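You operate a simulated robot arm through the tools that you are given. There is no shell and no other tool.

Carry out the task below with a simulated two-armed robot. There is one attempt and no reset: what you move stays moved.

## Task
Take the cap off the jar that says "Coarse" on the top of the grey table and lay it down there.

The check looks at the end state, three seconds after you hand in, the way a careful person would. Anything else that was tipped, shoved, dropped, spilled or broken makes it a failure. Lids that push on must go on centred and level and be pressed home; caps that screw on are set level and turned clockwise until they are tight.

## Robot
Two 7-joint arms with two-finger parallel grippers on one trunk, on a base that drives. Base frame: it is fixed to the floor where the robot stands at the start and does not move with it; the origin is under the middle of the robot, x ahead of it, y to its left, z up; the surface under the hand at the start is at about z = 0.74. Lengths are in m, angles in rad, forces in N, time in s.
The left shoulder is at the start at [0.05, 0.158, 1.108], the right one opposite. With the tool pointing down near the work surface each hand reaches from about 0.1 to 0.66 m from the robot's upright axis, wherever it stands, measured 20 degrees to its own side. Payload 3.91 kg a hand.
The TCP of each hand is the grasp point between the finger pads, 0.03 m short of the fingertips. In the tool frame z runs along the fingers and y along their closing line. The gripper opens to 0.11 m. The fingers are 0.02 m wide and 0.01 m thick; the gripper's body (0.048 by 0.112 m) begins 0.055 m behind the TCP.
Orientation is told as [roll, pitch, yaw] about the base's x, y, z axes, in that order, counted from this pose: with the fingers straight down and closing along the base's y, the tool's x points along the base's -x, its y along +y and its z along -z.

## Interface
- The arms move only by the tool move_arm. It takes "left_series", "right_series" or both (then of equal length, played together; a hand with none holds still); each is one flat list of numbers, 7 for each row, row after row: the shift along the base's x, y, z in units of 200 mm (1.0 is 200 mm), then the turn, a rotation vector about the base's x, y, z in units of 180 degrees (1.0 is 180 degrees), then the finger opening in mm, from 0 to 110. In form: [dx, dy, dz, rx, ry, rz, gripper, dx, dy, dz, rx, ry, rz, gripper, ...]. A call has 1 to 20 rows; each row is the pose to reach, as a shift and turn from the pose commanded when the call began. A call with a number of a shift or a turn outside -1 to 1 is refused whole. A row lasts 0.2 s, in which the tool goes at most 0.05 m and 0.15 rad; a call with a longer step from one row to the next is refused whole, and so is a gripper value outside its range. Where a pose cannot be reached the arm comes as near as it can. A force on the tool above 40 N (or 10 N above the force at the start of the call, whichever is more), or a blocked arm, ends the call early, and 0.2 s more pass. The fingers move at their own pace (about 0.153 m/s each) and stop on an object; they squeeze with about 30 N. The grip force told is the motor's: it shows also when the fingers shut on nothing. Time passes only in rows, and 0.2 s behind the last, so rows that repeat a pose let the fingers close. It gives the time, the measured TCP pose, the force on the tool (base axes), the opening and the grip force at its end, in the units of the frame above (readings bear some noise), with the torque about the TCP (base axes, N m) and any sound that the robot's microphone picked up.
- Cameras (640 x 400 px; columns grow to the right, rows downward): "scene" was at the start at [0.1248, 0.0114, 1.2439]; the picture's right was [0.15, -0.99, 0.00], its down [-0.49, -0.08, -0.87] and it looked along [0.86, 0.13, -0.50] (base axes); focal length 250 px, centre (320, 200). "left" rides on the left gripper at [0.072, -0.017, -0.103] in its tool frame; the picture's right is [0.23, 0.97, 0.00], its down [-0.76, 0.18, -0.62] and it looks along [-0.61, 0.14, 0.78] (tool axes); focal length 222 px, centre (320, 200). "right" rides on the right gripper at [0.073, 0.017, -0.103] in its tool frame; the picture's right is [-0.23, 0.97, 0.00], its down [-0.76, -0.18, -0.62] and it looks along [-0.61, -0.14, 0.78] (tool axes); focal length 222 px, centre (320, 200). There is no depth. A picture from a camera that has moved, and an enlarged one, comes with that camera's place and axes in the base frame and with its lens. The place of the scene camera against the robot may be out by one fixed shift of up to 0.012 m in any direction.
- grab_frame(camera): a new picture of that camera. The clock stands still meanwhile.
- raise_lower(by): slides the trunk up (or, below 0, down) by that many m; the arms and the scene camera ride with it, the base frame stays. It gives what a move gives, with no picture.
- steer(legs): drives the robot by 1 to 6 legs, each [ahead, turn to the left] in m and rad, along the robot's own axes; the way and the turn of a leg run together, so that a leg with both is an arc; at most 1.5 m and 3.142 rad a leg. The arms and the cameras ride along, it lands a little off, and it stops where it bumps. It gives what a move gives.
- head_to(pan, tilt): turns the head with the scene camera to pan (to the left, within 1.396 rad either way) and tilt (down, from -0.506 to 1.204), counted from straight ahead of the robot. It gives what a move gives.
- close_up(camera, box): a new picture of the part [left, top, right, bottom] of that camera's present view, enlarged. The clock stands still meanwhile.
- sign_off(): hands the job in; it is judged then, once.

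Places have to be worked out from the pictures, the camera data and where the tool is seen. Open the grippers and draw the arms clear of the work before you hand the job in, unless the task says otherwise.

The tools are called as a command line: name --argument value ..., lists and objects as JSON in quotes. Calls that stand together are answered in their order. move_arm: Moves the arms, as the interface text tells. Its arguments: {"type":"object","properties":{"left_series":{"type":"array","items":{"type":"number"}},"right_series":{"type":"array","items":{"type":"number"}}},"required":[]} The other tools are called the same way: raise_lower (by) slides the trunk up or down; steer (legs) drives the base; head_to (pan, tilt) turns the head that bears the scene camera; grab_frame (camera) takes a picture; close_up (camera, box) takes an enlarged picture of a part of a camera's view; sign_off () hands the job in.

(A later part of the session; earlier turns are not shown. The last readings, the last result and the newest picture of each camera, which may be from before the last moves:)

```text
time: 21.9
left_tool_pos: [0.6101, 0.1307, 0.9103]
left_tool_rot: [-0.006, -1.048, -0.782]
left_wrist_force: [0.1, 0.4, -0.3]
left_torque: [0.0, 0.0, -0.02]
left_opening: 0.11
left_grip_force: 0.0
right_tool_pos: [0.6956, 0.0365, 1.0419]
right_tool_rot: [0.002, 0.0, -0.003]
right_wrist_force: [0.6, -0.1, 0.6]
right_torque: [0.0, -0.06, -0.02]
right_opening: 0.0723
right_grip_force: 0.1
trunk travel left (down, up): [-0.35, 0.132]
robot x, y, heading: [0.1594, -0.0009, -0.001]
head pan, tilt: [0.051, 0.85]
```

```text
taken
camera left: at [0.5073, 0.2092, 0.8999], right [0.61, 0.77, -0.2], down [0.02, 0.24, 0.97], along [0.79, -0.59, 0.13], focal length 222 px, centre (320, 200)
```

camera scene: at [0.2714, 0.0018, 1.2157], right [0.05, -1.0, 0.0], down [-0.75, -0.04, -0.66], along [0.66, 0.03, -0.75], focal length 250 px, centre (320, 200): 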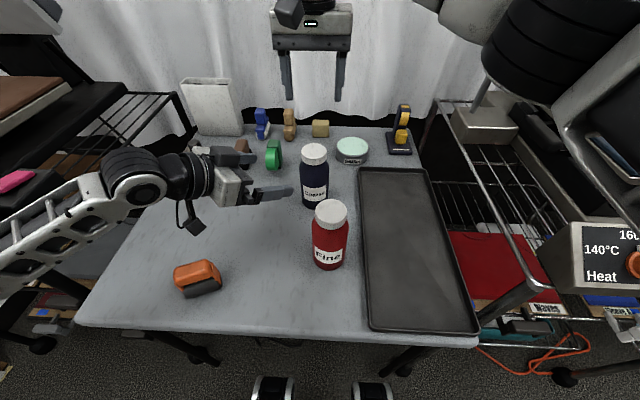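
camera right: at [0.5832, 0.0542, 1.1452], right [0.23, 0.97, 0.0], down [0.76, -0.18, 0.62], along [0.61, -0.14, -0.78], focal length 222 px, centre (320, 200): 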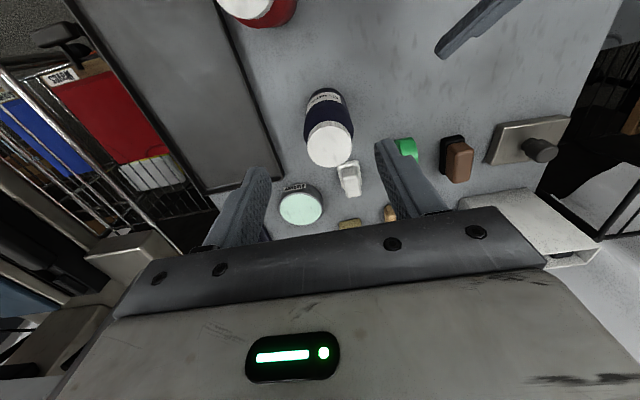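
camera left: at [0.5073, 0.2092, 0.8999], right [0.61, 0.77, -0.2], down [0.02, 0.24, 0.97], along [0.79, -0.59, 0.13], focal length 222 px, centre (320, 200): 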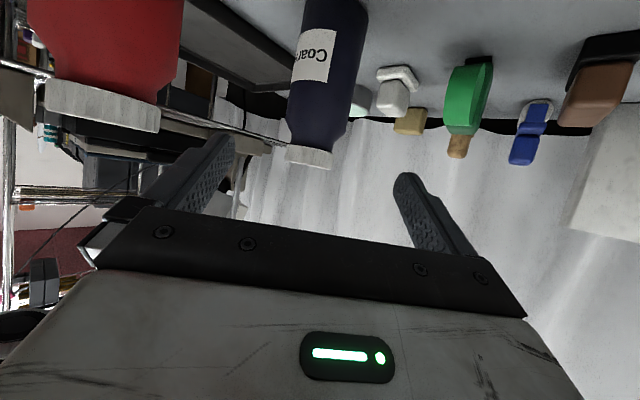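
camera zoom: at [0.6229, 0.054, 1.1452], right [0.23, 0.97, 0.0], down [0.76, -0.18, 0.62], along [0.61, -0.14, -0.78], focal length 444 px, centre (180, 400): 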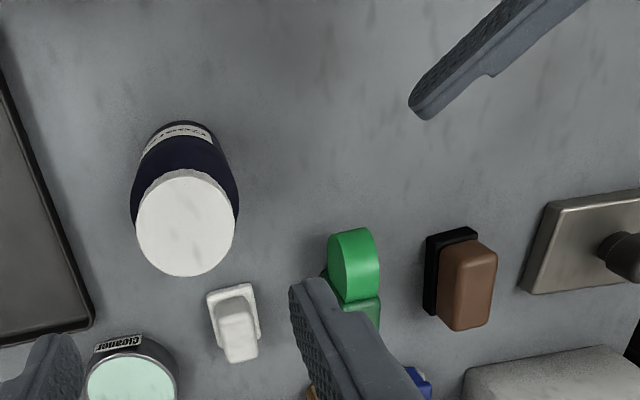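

No bump, and the left view repeats the earlier pre-grasp almost exactly; cap now reads (0.700, 0.040). I repeat the left approach and close on the body.

move_arm --left_series '[0.059, -0.06, -0.083, 0, 0, 0, 110, 0.118, -0.12, -0.166, 0, 0, 0, 110, 0.177, -0.18, -0.249, 0, 0, 0, 110, 0.236, -0.24, -0.331, 0, 0, 0, 110, 0.295, -0.3, -0.414, 0, 0, 0, 110, 0.354, -0.36, -0.497, 0, 0, 0, 110, 0.4125, -0.42, -0.58, 0, 0, 0, 110, 0.4125, -0.42, -0.58, 0, 0, 0, 110]'

grab_frame --camera "left"

close_up --camera "right" --box '[260, 0, 520, 200]'

```text
time: 23.7
left_tool_pos: [0.692, 0.0469, 0.795]
left_tool_rot: [-0.003, -1.046, -0.783]
left_wrist_force: [-0.4, 0.7, 0.0]
left_torque: [-0.03, -0.01, -0.02]
left_opening: 0.1099
left_grip_force: 0.0
right_tool_pos: [0.6956, 0.0358, 1.0419]
right_tool_rot: [0.0, -0.002, -0.002]
right_wrist_force: [-0.3, -0.3, 0.1]
right_torque: [0.02, 0.0, -0.03]
right_opening: 0.0721
right_grip_force: 0.1
trunk travel left (down, up): [-0.35, 0.132]
robot x, y, heading: [0.1577, -0.0003, -0.0]
head pan, tilt: [0.051, 0.85]
```

```text
taken
camera left: at [0.5896, 0.1256, 0.784], right [0.61, 0.77, -0.2], down [0.02, 0.24, 0.97], along [0.79, -0.59, 0.13], focal length 222 px, centre (320, 200)
```

left: 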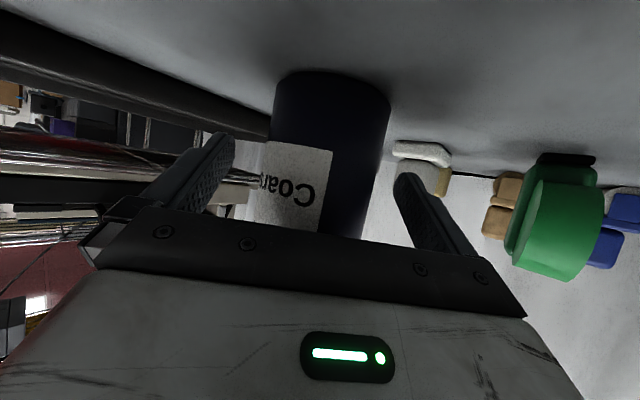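

```text
2.00 times, centred on (390, 100) of right
camera zoom: at [0.6229, 0.054, 1.1452], right [0.23, 0.97, 0.0], down [0.76, -0.18, 0.62], along [0.61, -0.14, -0.78], focal length 444 px, centre (180, 400)
```

zoom: 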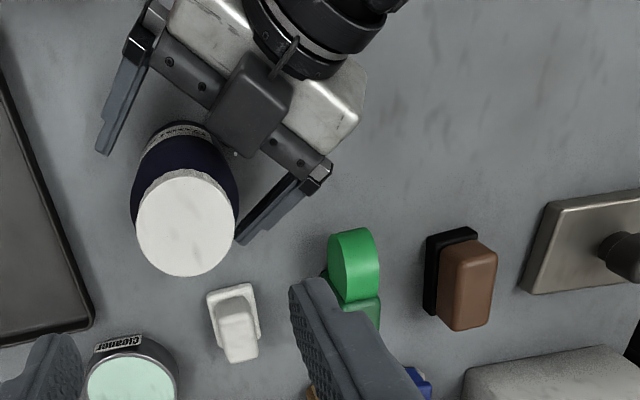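

Centred to about 3 mm; I nudge the left hand 2 mm to even that out and close the grip in steps.

move_arm --left_series '[-0.009, -0.011, 0, 0, 0, 0, 110, -0.009, -0.011, 0, 0, 0, 0, 90, -0.009, -0.011, 0, 0, 0, 0, 80, -0.009, -0.011, 0, 0, 0, 0, 75, -0.009, -0.011, 0, 0, 0, 0, 72, -0.009, -0.011, 0, 0, 0, 0, 70, -0.009, -0.011, 0, 0, 0, 0, 68, -0.009, -0.011, 0, 0, 0, 0, 60, -0.009, -0.011, 0, 0, 0, 0, 40]'

close_up --camera "right" --box '[280, 40, 400, 160]'

```text
time: 25.7
left_tool_pos: [0.6901, 0.0457, 0.7946]
left_tool_rot: [-0.003, -1.048, -0.783]
left_wrist_force: [-0.2, 0.2, 0.5]
left_torque: [0.09, -0.08, -0.01]
left_opening: 0.0673
left_grip_force: 30.2
right_tool_pos: [0.6957, 0.0376, 1.0417]
right_tool_rot: [0.001, -0.002, -0.001]
right_wrist_force: [-0.1, 0.3, -0.5]
right_torque: [0.03, -0.03, 0.03]
right_opening: 0.072
right_grip_force: 0.1
trunk travel left (down, up): [-0.35, 0.132]
robot x, y, heading: [0.1594, -0.0011, -0.002]
head pan, tilt: [0.051, 0.85]
```

```text
3.33 times, centred on (340, 100) of right
camera zoom: at [0.6229, 0.054, 1.1452], right [0.23, 0.97, 0.0], down [0.76, -0.18, 0.62], along [0.61, -0.14, -0.78], focal length 740 px, centre (253, 533)
```

zoom: 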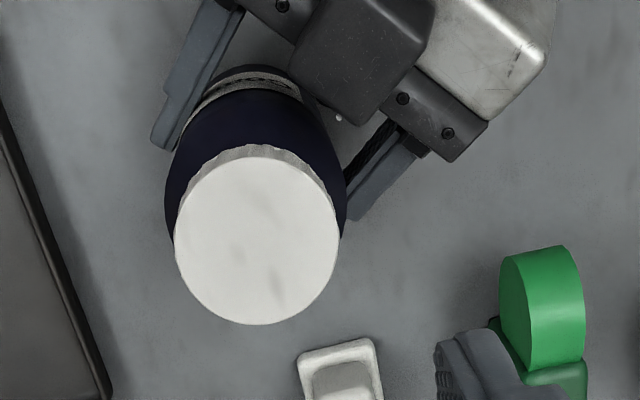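

The body is held again at 30 N; the cap centre now measures (0.700, 0.0385). I bring the right hand to 0.96 above it and check the alignment.

move_arm --right_series '[0.0215, 0.01, -0.14, 0, 0, 0, 72, 0.0215, 0.01, -0.28, 0, 0, 0, 72, 0.0215, 0.01, -0.41, 0, 0, 0, 72, 0.0215, 0.01, -0.41, 0, 0, 0, 72]'

close_up --camera "right" --box '[200, 40, 440, 230]'

close_up --camera "scene" --box '[220, 80, 400, 240]'

```text
time: 26.7
left_tool_pos: [0.6898, 0.0457, 0.7951]
left_tool_rot: [-0.005, -1.048, -0.783]
left_wrist_force: [1.2, -0.7, 2.2]
left_torque: [0.08, -0.1, 0.0]
left_opening: 0.0671
left_grip_force: 30.4
right_tool_pos: [0.6985, 0.0371, 0.9612]
right_tool_rot: [0.002, -0.002, -0.001]
right_wrist_force: [0.9, -0.1, 0.0]
right_torque: [0.02, -0.02, 0.01]
right_opening: 0.072
right_grip_force: 0.0
trunk travel left (down, up): [-0.35, 0.132]
robot x, y, heading: [0.1597, -0.0002, 0.001]
head pan, tilt: [0.051, 0.85]
```

```text
2.11 times, centred on (320, 135) of right
camera zoom: at [0.6273, 0.0549, 1.0637], right [0.23, 0.97, 0.0], down [0.76, -0.18, 0.62], along [0.61, -0.14, -0.78], focal length 468 px, centre (320, 337)
```

zoom: 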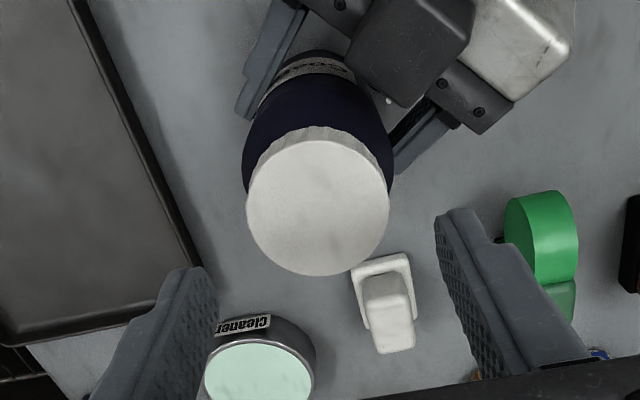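

```text
2.50 times, centred on (310, 160) of scene
camera zoom: at [0.2714, 0.0018, 1.2158], right [0.05, -1.0, 0.0], down [-0.75, -0.04, -0.66], along [0.66, 0.03, -0.75], focal length 624 px, centre (345, 300)
```

zoom: 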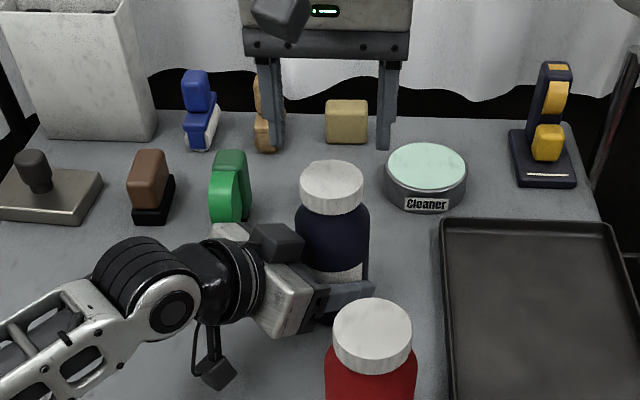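

The cap is at about (0.7005, 0.038). Left hand's box corner lies at 123–153° seen from the jar axis, so I'll make the unscrewing strokes from yaw -85° to 0°, where no finger passes it. First I turn the right hand to -85° here above the cap.

move_arm --right_series '[0.005, 0.002, 0, 0, 0, -0.043, 72, 0.005, 0.002, 0, 0, 0, -0.086, 72, 0.005, 0.002, 0, 0, 0, -0.129, 72, 0.005, 0.002, 0, 0, 0, -0.172, 72, 0.005, 0.002, 0, 0, 0, -0.215, 72, 0.005, 0.002, 0, 0, 0, -0.258, 72, 0.005, 0.002, 0, 0, 0, -0.301, 72, 0.005, 0.002, 0, 0, 0, -0.344, 72, 0.005, 0.002, 0, 0, 0, -0.387, 72, 0.005, 0.002, 0, 0, 0, -0.43, 72, 0.005, 0.002, 0, 0, 0, -0.472, 72, 0.005, 0.002, 0, 0, 0, -0.472, 72]'

grab_frame --camera "right"

grab_frame --camera "scene"

```text
time: 29.3
left_tool_pos: [0.6886, 0.0449, 0.7939]
left_tool_rot: [-0.006, -1.047, -0.782]
left_wrist_force: [0.8, -0.9, 1.8]
left_torque: [0.06, -0.12, -0.04]
left_opening: 0.0671
left_grip_force: 29.7
right_tool_pos: [0.7009, 0.0391, 0.9599]
right_tool_rot: [0.002, -0.003, -1.486]
right_wrist_force: [0.4, 0.7, 0.0]
right_torque: [0.02, 0.02, -0.02]
right_opening: 0.0719
right_grip_force: 0.1
trunk travel left (down, up): [-0.35, 0.132]
robot x, y, heading: [0.1587, 0.0012, 0.001]
head pan, tilt: [0.051, 0.85]
```

```text
taken
camera right: at [0.7112, 0.1132, 1.0633], right [0.99, -0.14, 0.0], down [-0.11, -0.77, 0.62], along [-0.09, -0.62, -0.78], focal length 222 px, centre (320, 200)
```

right: 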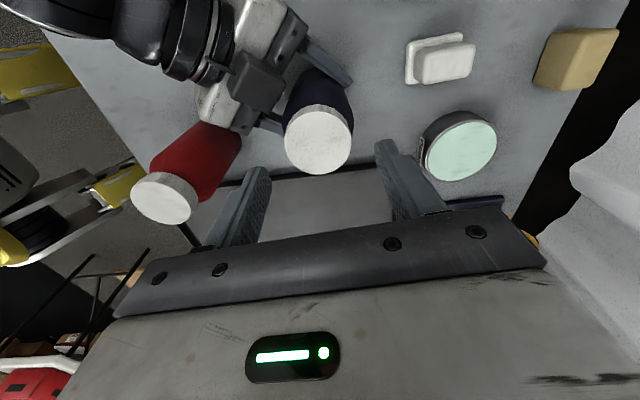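

```text
taken
camera scene: at [0.2714, 0.0017, 1.2158], right [0.05, -1.0, 0.0], down [-0.75, -0.04, -0.66], along [0.66, 0.03, -0.75], focal length 250 px, centre (320, 200)
```

scene: 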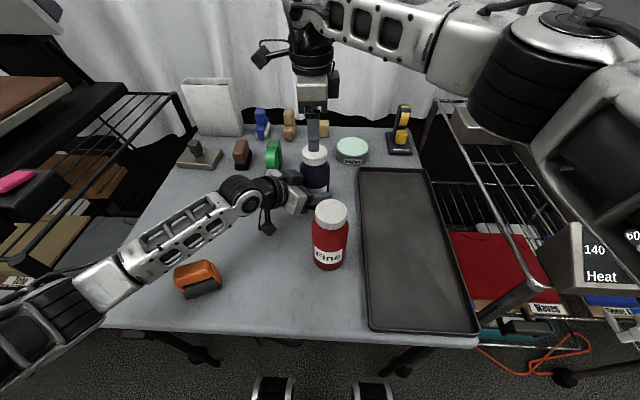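

Yaw -85° reached. This view from the side gives an independent check on the cap position, so I zoom in.

close_up --camera "right" --box '[220, 60, 420, 230]'

```text
2.35 times, centred on (320, 145) of right
camera zoom: at [0.7112, 0.1132, 1.0633], right [0.99, -0.14, 0.0], down [-0.11, -0.77, 0.62], along [-0.09, -0.62, -0.78], focal length 523 px, centre (320, 329)
```

zoom: 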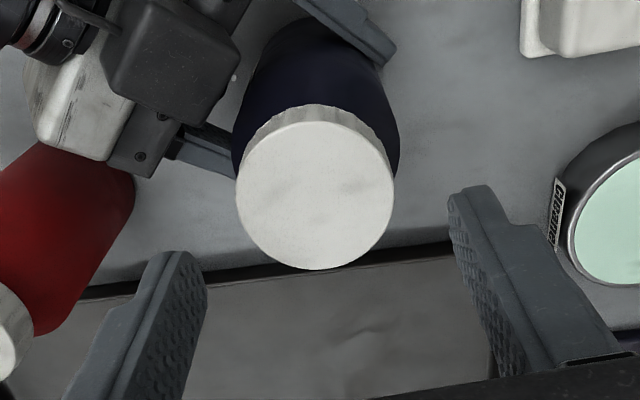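

Both viewpoints agree if the cap top is at z≈0.895, centre (0.6985, 0.0377), diameter 0.0545. I lower the right hand to TCP z≈0.898 so the pads cover the cap's skirt, still open.

move_arm --right_series '[-0.01, -0.005, -0.08, 0, 0, 0, 72, -0.01, -0.005, -0.16, 0, 0, 0, 72, -0.01, -0.005, -0.24, 0, 0, 0, 72, -0.01, -0.005, -0.31, 0, 0, 0, 72, -0.01, -0.005, -0.31, 0, 0, 0, 72]'

grab_frame --camera "right"

close_up --camera "scene" --box '[240, 100, 400, 230]'

```text
time: 30.5
left_tool_pos: [0.69, 0.0459, 0.7951]
left_tool_rot: [-0.005, -1.048, -0.781]
left_wrist_force: [0.0, 0.3, 1.9]
left_torque: [0.12, -0.06, 0.0]
left_opening: 0.0672
left_grip_force: 30.3
right_tool_pos: [0.6979, 0.0364, 0.8982]
right_tool_rot: [0.004, -0.001, -1.484]
right_wrist_force: [0.9, -0.5, -0.4]
right_torque: [0.02, -0.04, 0.01]
right_opening: 0.0721
right_grip_force: 0.1
trunk travel left (down, up): [-0.35, 0.132]
robot x, y, heading: [0.1599, 0.0031, -0.001]
head pan, tilt: [0.051, 0.85]
```

```text
taken
camera right: at [0.709, 0.1111, 1.0014], right [0.99, -0.14, 0.0], down [-0.11, -0.77, 0.62], along [-0.09, -0.62, -0.78], focal length 222 px, centre (320, 200)
```

right: 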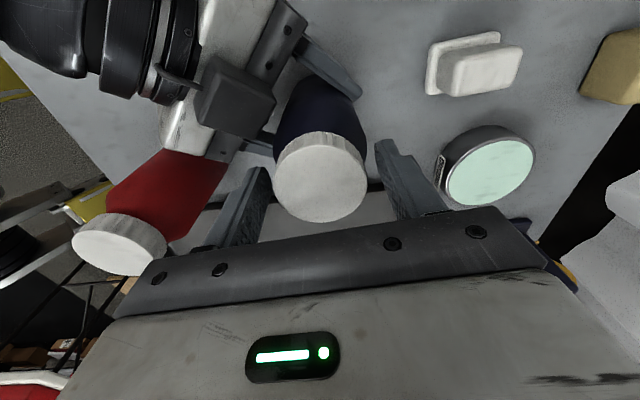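

```text
3.08 times, centred on (320, 165) of scene
camera zoom: at [0.2713, 0.0018, 1.2158], right [0.05, -1.0, 0.0], down [-0.75, -0.04, -0.66], along [0.66, 0.03, -0.75], focal length 768 px, centre (320, 308)
```

zoom: 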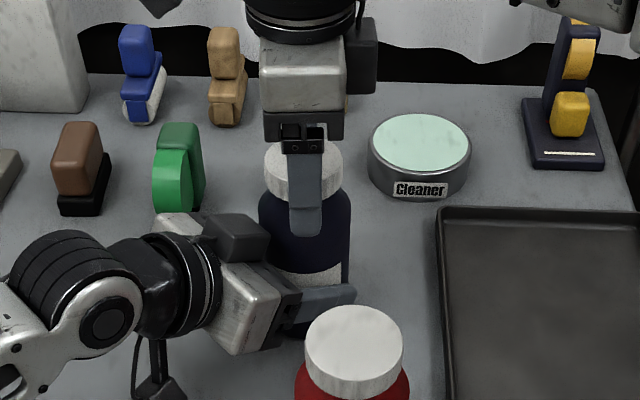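

The cap is between the fingers, slightly (≈1–2 mm) off in y, and tips are near the jar's shoulder. I raise 3 mm, shift 1.5 mm in +y and close on the cap.

move_arm --right_series '[0.002, 0.0075, 0.015, 0, 0, 0, 72, 0.002, 0.0075, 0.015, 0, 0, 0, 64, 0.002, 0.0075, 0.015, 0, 0, 0, 60, 0.002, 0.0075, 0.015, 0, 0, 0, 58, 0.002, 0.0075, 0.015, 0, 0, 0, 56, 0.002, 0.0075, 0.015, 0, 0, 0, 54, 0.002, 0.0075, 0.015, 0, 0, 0, 45, 0.002, 0.0075, 0.015, 0, 0, 0, 30]'

grab_frame --camera "right"

close_up --camera "scene" --box '[240, 100, 400, 230]'

```text
time: 32.3
left_tool_pos: [0.6894, 0.0451, 0.7963]
left_tool_rot: [-0.005, -1.047, -0.779]
left_wrist_force: [4.1, -0.3, 0.4]
left_torque: [-0.09, 0.34, 0.04]
left_opening: 0.0672
left_grip_force: 29.7
right_tool_pos: [0.6995, 0.039, 0.9008]
right_tool_rot: [-0.002, -0.002, -1.483]
right_wrist_force: [-4.9, -0.6, 1.0]
right_torque: [0.01, 0.1, 0.01]
right_opening: 0.0517
right_grip_force: 30.2
trunk travel left (down, up): [-0.35, 0.132]
robot x, y, heading: [0.1578, 0.0031, 0.003]
head pan, tilt: [0.051, 0.85]
```

```text
taken
camera right: at [0.7094, 0.1131, 1.004], right [0.99, -0.14, 0.0], down [-0.11, -0.77, 0.62], along [-0.09, -0.62, -0.78], focal length 222 px, centre (320, 200)
```

right: 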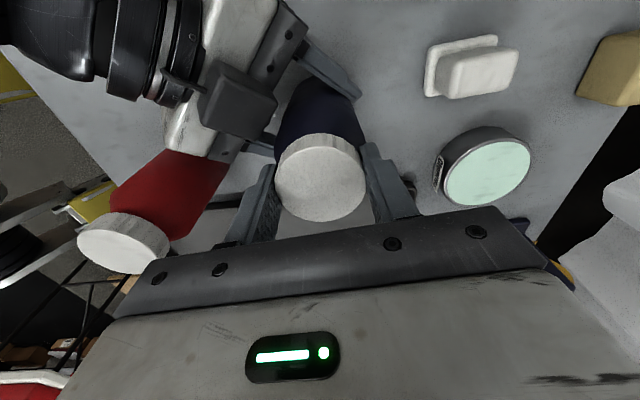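

```text
3.08 times, centred on (320, 165) of scene
camera zoom: at [0.2713, 0.0017, 1.2158], right [0.05, -1.0, 0.0], down [-0.75, -0.04, -0.66], along [0.66, 0.03, -0.75], focal length 768 px, centre (320, 308)
```

zoom: 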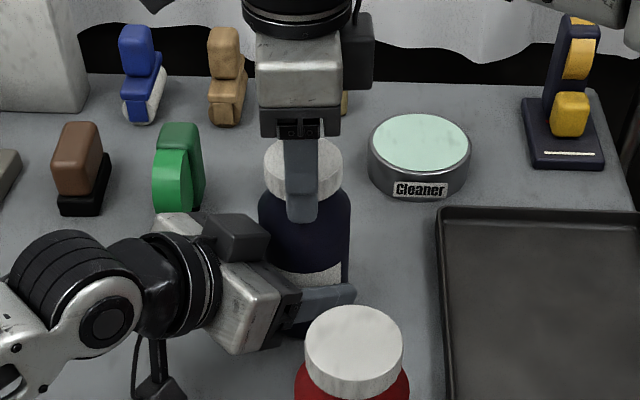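

The cap is gripped (opening 0.052, 30 N). I begin a counter-clockwise turn of about 34° and watch torque, sound and whether the body stays still.

move_arm --right_series '[-0.004, 0, 0, 0, 0, 0.03, 30, -0.004, 0, 0, 0, 0, 0.07, 30, -0.004, 0, 0.0, 0, 0, 0.11, 30, -0.004, 0, 0.0, 0, 0, 0.15, 30, -0.004, 0, 0.0, 0, 0, 0.19, 30]'

grab_frame --camera "right"

grab_frame --camera "left"

```text
time: 33.5
left_tool_pos: [0.6901, 0.0446, 0.7954]
left_tool_rot: [-0.005, -1.047, -0.78]
left_wrist_force: [2.3, 2.9, 0.1]
left_torque: [-0.39, -0.04, 0.03]
left_opening: 0.0672
left_grip_force: 30.1
right_tool_pos: [0.698, 0.0376, 0.9006]
right_tool_rot: [0.002, -0.002, -0.884]
right_wrist_force: [-1.8, -4.7, 1.0]
right_torque: [-0.07, 0.09, 0.01]
right_opening: 0.0521
right_grip_force: 30.2
trunk travel left (down, up): [-0.35, 0.132]
robot x, y, heading: [0.1588, 0.0024, -0.002]
head pan, tilt: [0.051, 0.85]
```

```text
taken
camera right: at [0.6649, 0.106, 1.0043], right [0.9, 0.44, 0.0], down [0.34, -0.7, 0.62], along [0.28, -0.56, -0.78], focal length 222 px, centre (320, 200)
```

right: 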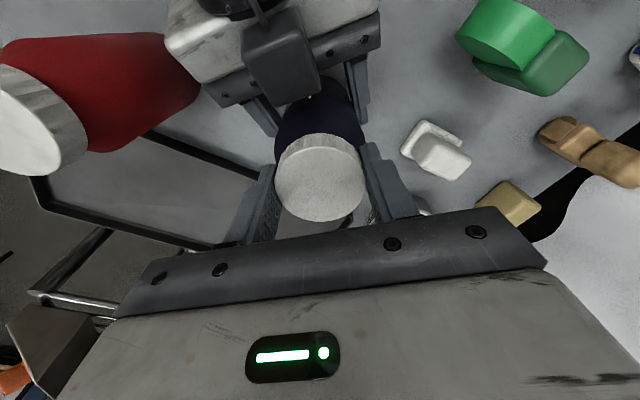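

```text
taken
camera left: at [0.5874, 0.1235, 0.7841], right [0.61, 0.77, -0.2], down [0.02, 0.24, 0.97], along [0.79, -0.59, 0.13], focal length 222 px, centre (320, 200)
```

left: 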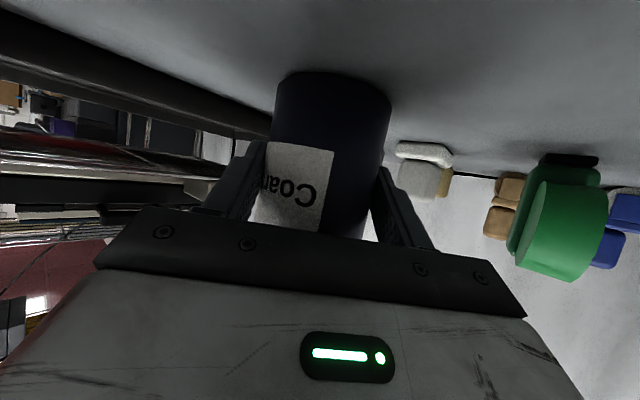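

The body label stayed put and the torque is tiny, so the cap seems to turn freely as a screw cap. I continue the stroke to yaw 0.

move_arm --right_series '[-0.003, -0.005, 0.002, 0, 0, 0.04, 30, -0.003, -0.005, 0.004, 0, 0, 0.08, 30, -0.003, -0.005, 0.005, 0, 0, 0.12, 30, -0.003, -0.005, 0.005, 0, 0, 0.16, 30, -0.003, -0.005, 0.005, 0, 0, 0.2, 30, -0.003, -0.005, 0.005, 0, 0, 0.24, 30, -0.003, -0.005, 0.005, 0, 0, 0.28, 30, -0.003, -0.005, 0.005, 0, 0, 0.28, 30]'

close_up --camera "right" --box '[220, 60, 420, 240]'

close_up --camera "scene" --box '[240, 100, 400, 230]'

```text
time: 35.3
left_tool_pos: [0.6902, 0.0466, 0.795]
left_tool_rot: [-0.006, -1.048, -0.781]
left_wrist_force: [4.6, 7.1, 0.6]
left_torque: [-0.74, 0.37, 0.09]
left_opening: 0.067
left_grip_force: 29.8
right_tool_pos: [0.6958, 0.0379, 0.9016]
right_tool_rot: [0.0, 0.0, -0.005]
right_wrist_force: [-4.8, -9.0, -0.9]
right_torque: [-0.15, 0.08, 0.0]
right_opening: 0.0516
right_grip_force: 30.3
trunk travel left (down, up): [-0.35, 0.132]
robot x, y, heading: [0.157, -0.0007, 0.001]
head pan, tilt: [0.051, 0.85]
```

```text
2.22 times, centred on (320, 150) of right
camera zoom: at [0.6253, 0.0558, 1.0053], right [0.23, 0.97, 0.0], down [0.76, -0.18, 0.62], along [0.61, -0.14, -0.78], focal length 494 px, centre (320, 311)
```

zoom: 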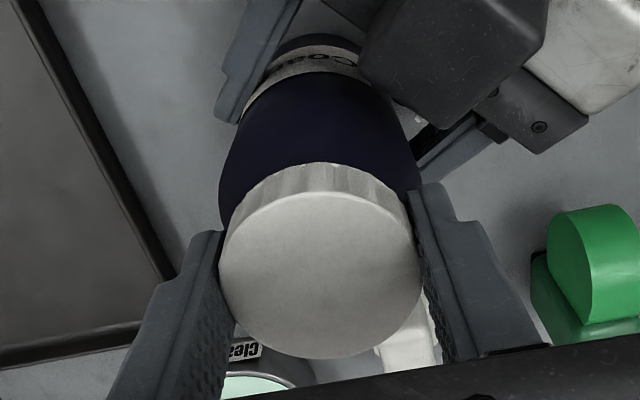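

```text
3.08 times, centred on (320, 165) of scene
camera zoom: at [0.2714, 0.0017, 1.2158], right [0.05, -1.0, 0.0], down [-0.75, -0.04, -0.66], along [0.66, 0.03, -0.75], focal length 768 px, centre (320, 308)
```

zoom: 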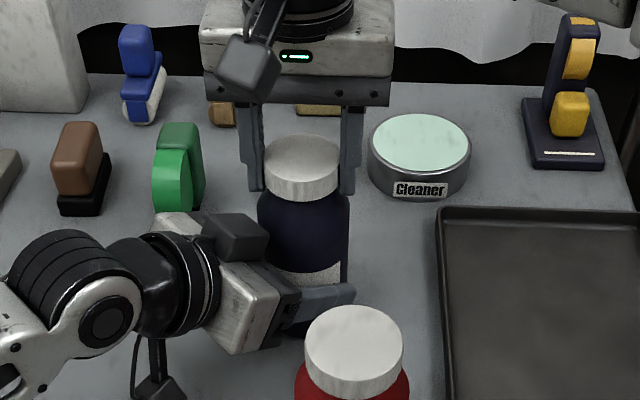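

About 85° done in total; side force of ~9 N says my centre is about 1.5 mm too far +y. I release the cap, lift 40 mm, turn back to -85°, and come down again with the centre corrected.

move_arm --right_series '[0, 0, 0, 0, 0, 0, 72, 0.002, -0.007, 0, 0, 0, 0, 72, 0.002, -0.007, 0.1, 0, 0, 0, 72, 0.002, -0.007, 0.2, 0, 0, 0, 72, 0.002, -0.007, 0.2, 0, 0, -0.043, 72, 0.002, -0.007, 0.2, 0, 0, -0.086, 72, 0.002, -0.007, 0.2, 0, 0, -0.129, 72, 0.002, -0.007, 0.2, 0, 0, -0.172, 72, 0.002, -0.007, 0.2, 0, 0, -0.215, 72, 0.002, -0.007, 0.2, 0, 0, -0.258, 72, 0.002, -0.007, 0.2, 0, 0, -0.301, 72, 0.002, -0.007, 0.2, 0, 0, -0.344, 72, 0.002, -0.007, 0.2, 0, 0, -0.387, 72, 0.002, -0.007, 0.2, 0, 0, -0.43, 72, 0.002, -0.007, 0.2, 0, 0, -0.472, 72, 0.002, -0.007, 0.1, 0, 0, -0.472, 72, 0.002, -0.007, 0.005, 0, 0, -0.472, 72, 0.002, -0.007, 0.005, 0, 0, -0.472, 72]'

close_up --camera "right" --box '[220, 60, 420, 240]'

close_up --camera "scene" --box '[240, 100, 400, 230]'

```text
time: 39.1
left_tool_pos: [0.6891, 0.0474, 0.7948]
left_tool_rot: [-0.007, -1.048, -0.782]
left_wrist_force: [-1.5, 0.3, 0.6]
left_torque: [0.07, -0.04, -0.02]
left_opening: 0.0671
left_grip_force: 30.2
right_tool_pos: [0.6982, 0.0377, 0.9009]
right_tool_rot: [0.001, -0.002, -1.491]
right_wrist_force: [0.6, 0.0, -0.4]
right_torque: [0.03, 0.01, 0.01]
right_opening: 0.0722
right_grip_force: 0.1
trunk travel left (down, up): [-0.35, 0.132]
robot x, y, heading: [0.1579, 0.0004, 0.003]
head pan, tilt: [0.051, 0.85]
```

```text
2.22 times, centred on (320, 150) of right
camera zoom: at [0.7102, 0.1113, 1.0055], right [0.99, -0.15, 0.0], down [-0.12, -0.77, 0.62], along [-0.09, -0.62, -0.78], focal length 494 px, centre (320, 311)
```

zoom: 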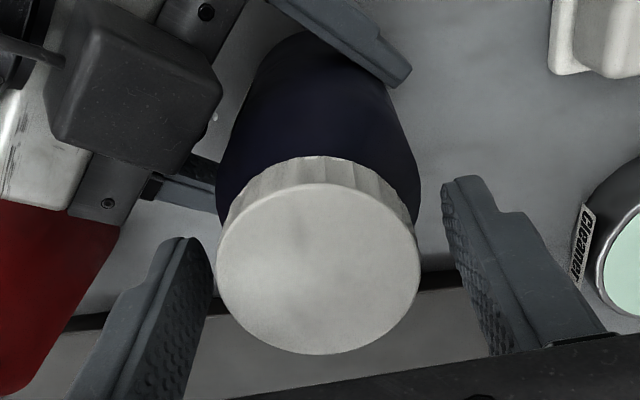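

```text
3.08 times, centred on (320, 165) of scene
camera zoom: at [0.2714, 0.0018, 1.2158], right [0.05, -1.0, 0.0], down [-0.75, -0.04, -0.66], along [0.66, 0.03, -0.75], focal length 768 px, centre (320, 308)
```

zoom: 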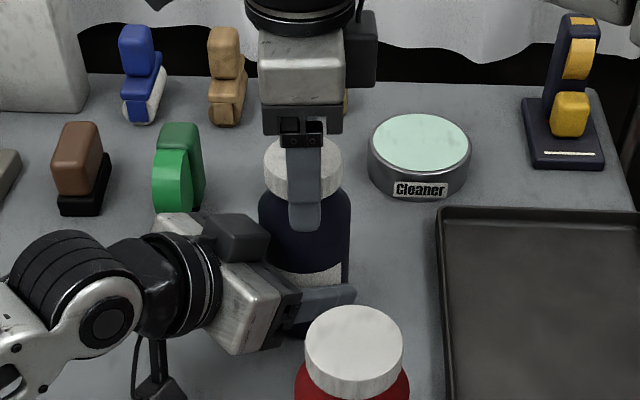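

Re-seated and centred, no contact forces. I close and make the second 85° counter-clockwise stroke with a 1 mm rise.

move_arm --right_series '[0, 0, 0, 0, 0, 0, 62, 0, 0, 0, 0, 0, 0, 58, 0, 0, 0, 0, 0, 0, 55, 0, 0, 0, 0, 0, 0, 50, 0, 0, 0, 0, 0, 0, 30, 0, 0, 0, 0, 0, 0.043, 30, 0, 0, 0, 0, 0, 0.086, 30, 0, 0, 0, 0, 0, 0.129, 30, 0, 0, 0.002, 0, 0, 0.172, 30, 0, 0, 0.002, 0, 0, 0.215, 30, 0, 0, 0.003, 0, 0, 0.258, 30, 0, 0, 0.003, 0, 0, 0.301, 30, 0, 0, 0.004, 0, 0, 0.344, 30, 0, 0, 0.004, 0, 0, 0.387, 30, 0, 0, 0.005, 0, 0, 0.43, 30, 0, 0, 0.005, 0, 0, 0.472, 30, 0, 0, 0.005, 0, 0, 0.472, 30]'

close_up --camera "scene" --box '[240, 100, 400, 230]'

close_up --camera "right" --box '[220, 60, 420, 240]'

```text
time: 42.7
left_tool_pos: [0.69, 0.0448, 0.7943]
left_tool_rot: [-0.007, -1.047, -0.782]
left_wrist_force: [-3.8, -1.7, 1.2]
left_torque: [0.08, -0.41, -0.04]
left_opening: 0.0666
left_grip_force: 29.7
right_tool_pos: [0.6989, 0.037, 0.9031]
right_tool_rot: [0.001, 0.0, -0.005]
right_wrist_force: [4.6, 1.1, -2.4]
right_torque: [0.05, -0.02, 0.03]
right_opening: 0.0521
right_grip_force: 29.9
trunk travel left (down, up): [-0.35, 0.132]
robot x, y, heading: [0.1593, -0.0031, -0.0]
head pan, tilt: [0.051, 0.85]
```

```text
3.08 times, centred on (320, 165) of scene
camera zoom: at [0.2715, 0.0017, 1.2158], right [0.05, -1.0, 0.0], down [-0.75, -0.04, -0.66], along [0.66, 0.03, -0.75], focal length 768 px, centre (320, 308)
```

zoom: 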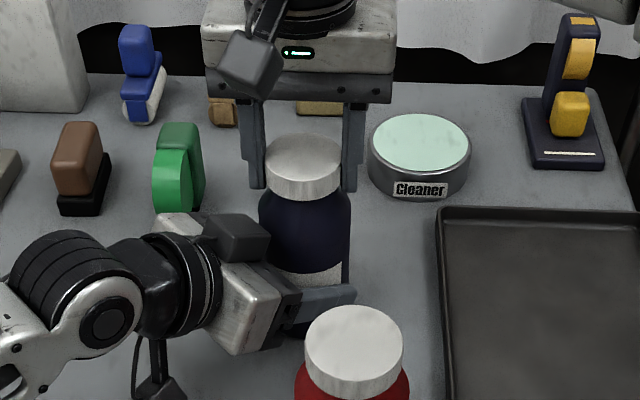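

```text
2.22 times, centred on (320, 150) of right
camera zoom: at [0.626, 0.0547, 1.0071], right [0.23, 0.97, 0.0], down [0.76, -0.18, 0.62], along [0.61, -0.14, -0.78], focal length 494 px, centre (320, 311)
```

zoom: 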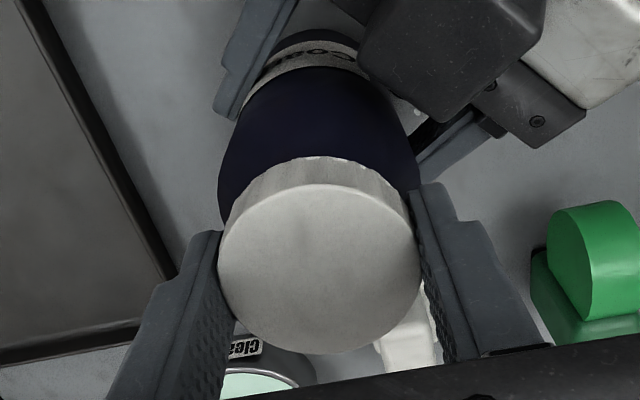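

The second stroke is done (about 170° total) with small forces. I check with the left camera that the body has not been turning along.

close_up --camera "left" --box '[200, 50, 440, 260]'

```text
1.90 times, centred on (320, 155) of left
camera zoom: at [0.5874, 0.1232, 0.784], right [0.61, 0.77, -0.2], down [0.02, 0.24, 0.97], along [0.79, -0.59, 0.13], focal length 423 px, centre (320, 286)
```

zoom: 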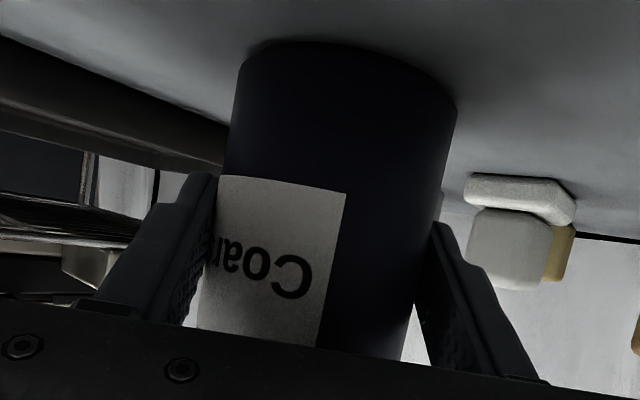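

The label edge is where it was, so only the cap turns. I re-grip for a third stroke the same way.

move_arm --right_series '[0, 0, 0, 0, 0, 0, 72, 0.004, 0.001, 0, 0, 0, 0, 72, 0.004, 0.001, 0.1, 0, 0, 0, 72, 0.004, 0.001, 0.2, 0, 0, 0, 72, 0.004, 0.001, 0.2, 0, 0, -0.043, 72, 0.004, 0.001, 0.2, 0, 0, -0.086, 72, 0.004, 0.001, 0.2, 0, 0, -0.129, 72, 0.004, 0.001, 0.2, 0, 0, -0.172, 72, 0.004, 0.001, 0.2, 0, 0, -0.215, 72, 0.004, 0.001, 0.2, 0, 0, -0.258, 72, 0.004, 0.001, 0.2, 0, 0, -0.301, 72, 0.004, 0.001, 0.2, 0, 0, -0.344, 72, 0.004, 0.001, 0.2, 0, 0, -0.387, 72, 0.004, 0.001, 0.2, 0, 0, -0.43, 72, 0.004, 0.001, 0.2, 0, 0, -0.472, 72, 0.004, 0.001, 0.1, 0, 0, -0.472, 72, 0.004, 0.001, 0.003, 0, 0, -0.472, 72, 0.004, 0.001, 0.003, 0, 0, -0.472, 72]'

move_arm --right_series '[0, 0, 0, 0, 0, 0, 62, 0, 0, 0, 0, 0, 0, 58, 0, 0, 0, 0, 0, 0, 55, 0, 0, 0, 0, 0, 0, 50, 0, 0, 0, 0, 0, 0, 30, 0, 0, 0, 0, 0, 0.043, 30, 0, 0, 0, 0, 0, 0.086, 30, 0, 0, 0.001, 0, 0, 0.129, 30, 0, 0, 0.002, 0, 0, 0.172, 30, 0, 0, 0.002, 0, 0, 0.215, 30, 0, 0, 0.003, 0, 0, 0.258, 30, 0, 0, 0.003, 0, 0, 0.301, 30, 0, 0, 0.004, 0, 0, 0.344, 30, 0, 0, 0.004, 0, 0, 0.387, 30, 0, 0, 0.005, 0, 0, 0.43, 30, 0, 0, 0.005, 0, 0, 0.472, 30, 0, 0, 0.005, 0, 0, 0.472, 30]'

close_up --camera "scene" --box '[240, 100, 400, 230]'

close_up --camera "right" --box '[220, 60, 420, 240]'

```text
time: 46.5
left_tool_pos: [0.6884, 0.0456, 0.796]
left_tool_rot: [-0.006, -1.048, -0.781]
left_wrist_force: [-0.3, 0.4, -0.3]
left_torque: [0.09, -0.04, 0.03]
left_opening: 0.0671
left_grip_force: 29.9
right_tool_pos: [0.6986, 0.0379, 0.9041]
right_tool_rot: [0.002, -0.001, -1.489]
right_wrist_force: [0.1, 0.1, -0.5]
right_torque: [0.0, -0.02, 0.05]
right_opening: 0.0722
right_grip_force: 0.2
trunk travel left (down, up): [-0.35, 0.132]
robot x, y, heading: [0.156, 0.0026, -0.001]
head pan, tilt: [0.051, 0.85]
```

```text
time: 50.1
left_tool_pos: [0.6895, 0.0466, 0.7949]
left_tool_rot: [-0.003, -1.049, -0.779]
left_wrist_force: [15.8, 2.6, 0.3]
left_torque: [-0.68, 1.13, 0.15]
left_opening: 0.0671
left_grip_force: 29.8
right_tool_pos: [0.6984, 0.0367, 0.9064]
right_tool_rot: [-0.001, 0.001, -0.005]
right_wrist_force: [-16.2, -3.0, 1.2]
right_torque: [0.32, 0.62, -0.04]
right_opening: 0.0526
right_grip_force: 30.5
trunk travel left (down, up): [-0.35, 0.132]
robot x, y, heading: [0.1574, 0.0051, 0.002]
head pan, tilt: [0.051, 0.85]
```

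```text
3.08 times, centred on (320, 165) of scene
camera zoom: at [0.2715, 0.0018, 1.2158], right [0.05, -1.0, 0.0], down [-0.75, -0.04, -0.66], along [0.66, 0.03, -0.75], focal length 768 px, centre (320, 308)
```

zoom: 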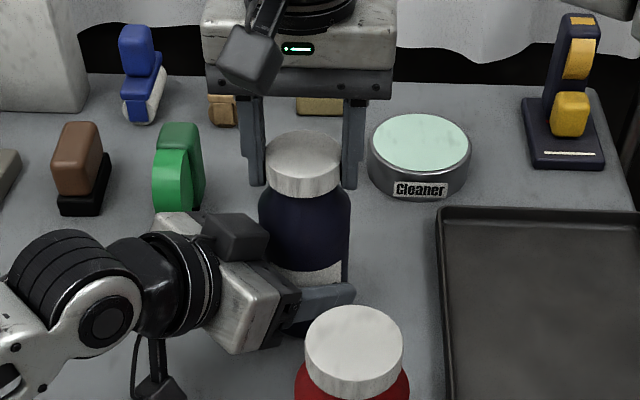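

```text
2.22 times, centred on (320, 150) of right
camera zoom: at [0.627, 0.0548, 1.0092], right [0.23, 0.97, 0.0], down [0.76, -0.18, 0.62], along [0.61, -0.14, -0.78], focal length 494 px, centre (320, 311)
```

zoom: 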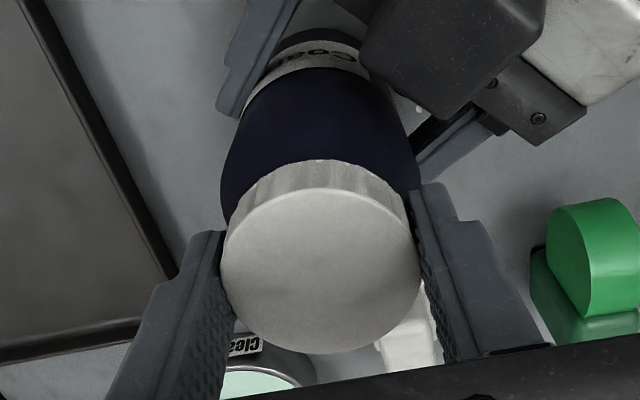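

Forces from centring are modest (0.8 mm too far +x) and the cap is visibly climbing. I go for a fourth stroke with x corrected by -0.6 mm.

move_arm --right_series '[0, 0, 0, 0, 0, 0, 72, -0.003, 0, 0, 0, 0, 0, 72, -0.003, 0, 0.1, 0, 0, 0, 72, -0.003, 0, 0.2, 0, 0, 0, 72, -0.003, 0, 0.2, 0, 0, -0.043, 72, -0.003, 0, 0.2, 0, 0, -0.086, 72, -0.003, 0, 0.2, 0, 0, -0.129, 72, -0.003, 0, 0.2, 0, 0, -0.172, 72, -0.003, 0, 0.2, 0, 0, -0.215, 72, -0.003, 0, 0.2, 0, 0, -0.258, 72, -0.003, 0, 0.2, 0, 0, -0.301, 72, -0.003, 0, 0.2, 0, 0, -0.344, 72, -0.003, 0, 0.2, 0, 0, -0.387, 72, -0.003, 0, 0.2, 0, 0, -0.43, 72, -0.003, 0, 0.2, 0, 0, -0.472, 72, -0.003, 0, 0.1, 0, 0, -0.472, 72, -0.003, 0, 0.003, 0, 0, -0.472, 72, -0.003, 0, 0.003, 0, 0, -0.472, 72]'

close_up --camera "right" --box '[220, 60, 420, 240]'

move_arm --right_series '[0, 0, 0, 0, 0, 0, 62, 0, 0, 0, 0, 0, 0, 58, 0, 0, 0, 0, 0, 0, 55, 0, 0, 0, 0, 0, 0, 50, 0, 0, 0, 0, 0, 0, 30, 0, 0, 0, 0, 0, 0.043, 30, 0, 0, 0, 0, 0, 0.086, 30, 0, 0, 0.001, 0, 0, 0.129, 30, 0, 0, 0.002, 0, 0, 0.172, 30, 0, 0, 0.002, 0, 0, 0.215, 30, 0, 0, 0.003, 0, 0, 0.258, 30, 0, 0, 0.003, 0, 0, 0.301, 30, 0, 0, 0.004, 0, 0, 0.344, 30, 0, 0, 0.004, 0, 0, 0.387, 30, 0, 0, 0.005, 0, 0, 0.43, 30, 0, 0, 0.005, 0, 0, 0.472, 30, 0, 0, 0.005, 0, 0, 0.472, 30]'

close_up --camera "scene" --box '[240, 100, 400, 230]'

close_up --camera "right" --box '[220, 60, 420, 240]'

```text
time: 53.9
left_tool_pos: [0.6895, 0.0457, 0.7958]
left_tool_rot: [-0.006, -1.047, -0.781]
left_wrist_force: [-0.8, 0.4, 1.6]
left_torque: [-0.09, -0.06, -0.04]
left_opening: 0.0668
left_grip_force: 29.9
right_tool_pos: [0.698, 0.0376, 0.905]
right_tool_rot: [0.002, -0.001, -1.491]
right_wrist_force: [0.1, -0.5, -0.1]
right_torque: [0.02, 0.01, -0.01]
right_opening: 0.0721
right_grip_force: 0.1
trunk travel left (down, up): [-0.35, 0.132]
robot x, y, heading: [0.162, -0.0007, 0.005]
head pan, tilt: [0.051, 0.85]
```

```text
2.22 times, centred on (320, 150) of right
camera zoom: at [0.7089, 0.111, 1.0094], right [0.99, -0.15, 0.0], down [-0.12, -0.77, 0.62], along [-0.09, -0.62, -0.78], focal length 494 px, centre (320, 311)
```

zoom: 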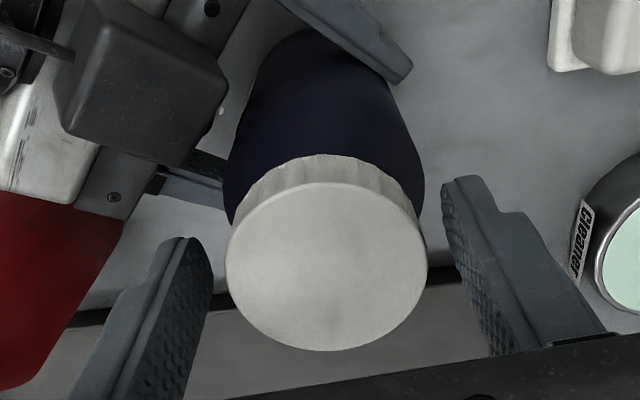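

```text
time: 57.5
left_tool_pos: [0.6896, 0.0478, 0.7955]
left_tool_rot: [-0.003, -1.047, -0.781]
left_wrist_force: [-0.4, 3.6, 0.4]
left_torque: [-0.24, -0.15, 0.1]
left_opening: 0.0669
left_grip_force: 29.9
right_tool_pos: [0.6977, 0.0377, 0.9061]
right_tool_rot: [0.002, -0.001, -0.005]
right_wrist_force: [1.1, -3.1, -0.5]
right_torque: [-0.05, -0.01, -0.03]
right_opening: 0.0516
right_grip_force: 30.4
trunk travel left (down, up): [-0.35, 0.132]
robot x, y, heading: [0.1583, 0.0028, 0.001]
head pan, tilt: [0.051, 0.85]
```

```text
3.08 times, centred on (320, 165) of scene
camera zoom: at [0.2715, 0.0019, 1.2158], right [0.05, -1.0, 0.0], down [-0.75, -0.04, -0.66], along [0.66, 0.03, -0.75], focal length 768 px, centre (320, 308)
```

zoom: 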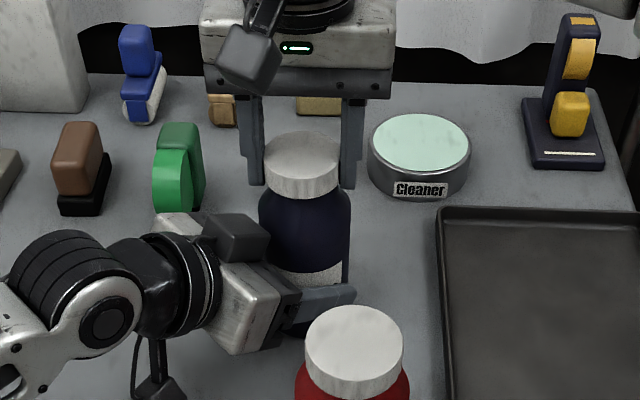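

```text
2.22 times, centred on (320, 150) of right
camera zoom: at [0.6257, 0.0555, 1.0103], right [0.23, 0.97, 0.0], down [0.76, -0.18, 0.62], along [0.61, -0.14, -0.78], focal length 494 px, centre (320, 311)
```

zoom: 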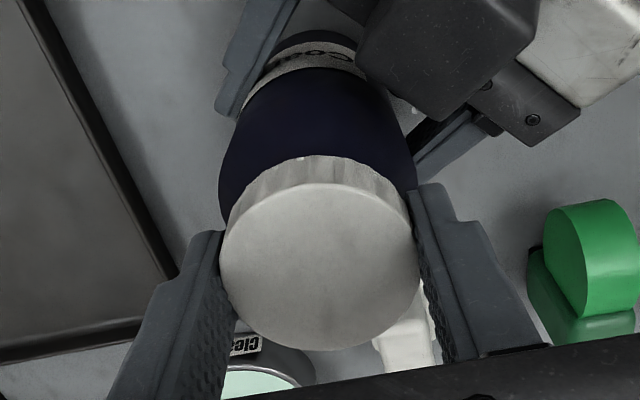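

About 340° done; the cap seems up by some 3–4 mm. I test with a gentle 1.2 mm lift whether it is still held by the thread.

move_arm --right_series '[0, 0, 0.003, 0, 0, 0, 30, 0, 0, 0.006, 0, 0, 0, 30, 0, 0, 0.006, 0, 0, 0, 30]'

```text
time: 58.3
left_tool_pos: [0.6889, 0.0467, 0.7942]
left_tool_rot: [-0.004, -1.047, -0.781]
left_wrist_force: [0.3, 1.2, -0.2]
left_torque: [-0.13, 0.03, 0.01]
left_opening: 0.067
left_grip_force: 30.2
right_tool_pos: [0.6975, 0.0374, 0.9072]
right_tool_rot: [0.003, 0.0, -0.006]
right_wrist_force: [-0.7, -1.7, -0.3]
right_torque: [0.02, 0.0, -0.04]
right_opening: 0.0519
right_grip_force: 30.1
trunk travel left (down, up): [-0.35, 0.132]
robot x, y, heading: [0.156, -0.0002, -0.001]
head pan, tilt: [0.051, 0.85]
```

The lift met no resistance (fz ≈ 0). I lift a further 6 mm slowly and look whether the cap comes off.

move_arm --right_series '[0, 0, 0.01, 0, 0, 0, 30, 0, 0, 0.02, 0, 0, 0, 30, 0, 0, 0.03, 0, 0, 0, 30, 0, 0, 0.03, 0, 0, 0, 30]'

close_up --camera "scene" --box '[240, 100, 400, 230]'

close_up --camera "right" --box '[220, 60, 420, 240]'

```text
time: 59.3
left_tool_pos: [0.6893, 0.0456, 0.795]
left_tool_rot: [-0.006, -1.049, -0.782]
left_wrist_force: [0.4, -0.3, 0.1]
left_torque: [-0.04, -0.03, 0.01]
left_opening: 0.0666
left_grip_force: 30.0
right_tool_pos: [0.6992, 0.0373, 0.9137]
right_tool_rot: [0.003, -0.002, -0.007]
right_wrist_force: [-0.6, -0.1, -1.0]
right_torque: [-0.01, -0.01, -0.01]
right_opening: 0.0516
right_grip_force: 30.4
trunk travel left (down, up): [-0.35, 0.132]
robot x, y, heading: [0.154, 0.0014, 0.002]
head pan, tilt: [0.051, 0.85]
```

```text
3.08 times, centred on (320, 165) of scene
camera zoom: at [0.2715, 0.0017, 1.2158], right [0.05, -1.0, 0.0], down [-0.75, -0.04, -0.66], along [0.66, 0.03, -0.75], focal length 768 px, centre (320, 308)
```

zoom: 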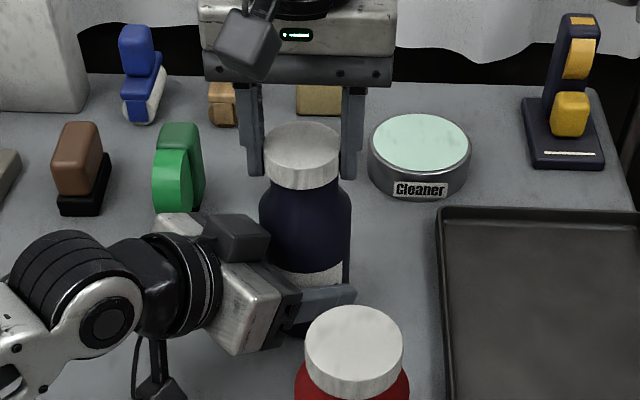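

```text
2.22 times, centred on (320, 150) of right
camera zoom: at [0.6266, 0.0555, 1.0179], right [0.23, 0.97, 0.0], down [0.76, -0.18, 0.62], along [0.61, -0.14, -0.78], focal length 494 px, centre (320, 311)
```

zoom: 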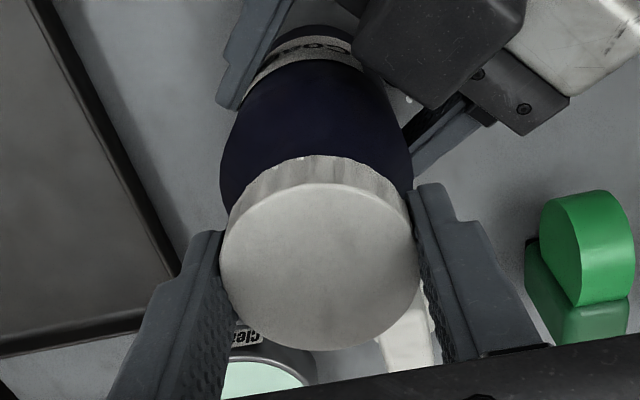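

The cap is coming up with the hand with no pull on the jar: it is free. I lift it straight up 90 mm.

move_arm --right_series '[0, 0, 0.05, 0, 0, 0, 30, 0, 0, 0.15, 0, 0, 0, 30, 0, 0, 0.25, 0, 0, 0, 30, 0, 0, 0.35, 0, 0, 0, 30, 0, 0, 0.45, 0, 0, 0, 30, 0, 0, 0.45, 0, 0, 0, 30]'

grab_frame --camera "scene"

grab_frame --camera "right"

```text
time: 60.7
left_tool_pos: [0.6894, 0.0459, 0.7952]
left_tool_rot: [-0.004, -1.046, -0.781]
left_wrist_force: [-0.4, 0.4, -0.5]
left_torque: [0.05, 0.01, 0.0]
left_opening: 0.0668
left_grip_force: 29.8
right_tool_pos: [0.6971, 0.0379, 1.0025]
right_tool_rot: [0.003, -0.002, -0.006]
right_wrist_force: [0.6, -0.1, 0.4]
right_torque: [-0.01, -0.03, -0.05]
right_opening: 0.0516
right_grip_force: 29.7
trunk travel left (down, up): [-0.35, 0.132]
robot x, y, heading: [0.1587, -0.0009, -0.002]
head pan, tilt: [0.051, 0.85]
```

```text
taken
camera scene: at [0.2715, 0.0018, 1.2158], right [0.05, -1.0, 0.0], down [-0.75, -0.04, -0.66], along [0.66, 0.03, -0.75], focal length 250 px, centre (320, 200)
```

scene: 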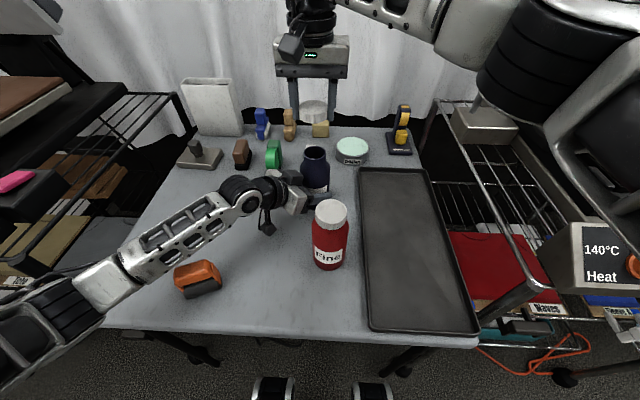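

```text
taken
camera right: at [0.6254, 0.0556, 1.1065], right [0.23, 0.97, 0.0], down [0.76, -0.18, 0.62], along [0.61, -0.14, -0.78], focal length 222 px, centre (320, 200)
```

right: 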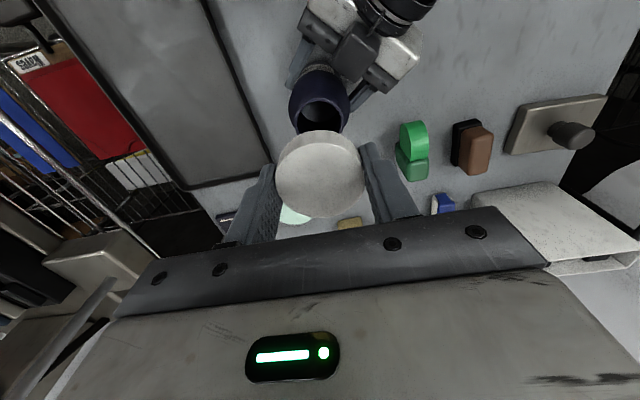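

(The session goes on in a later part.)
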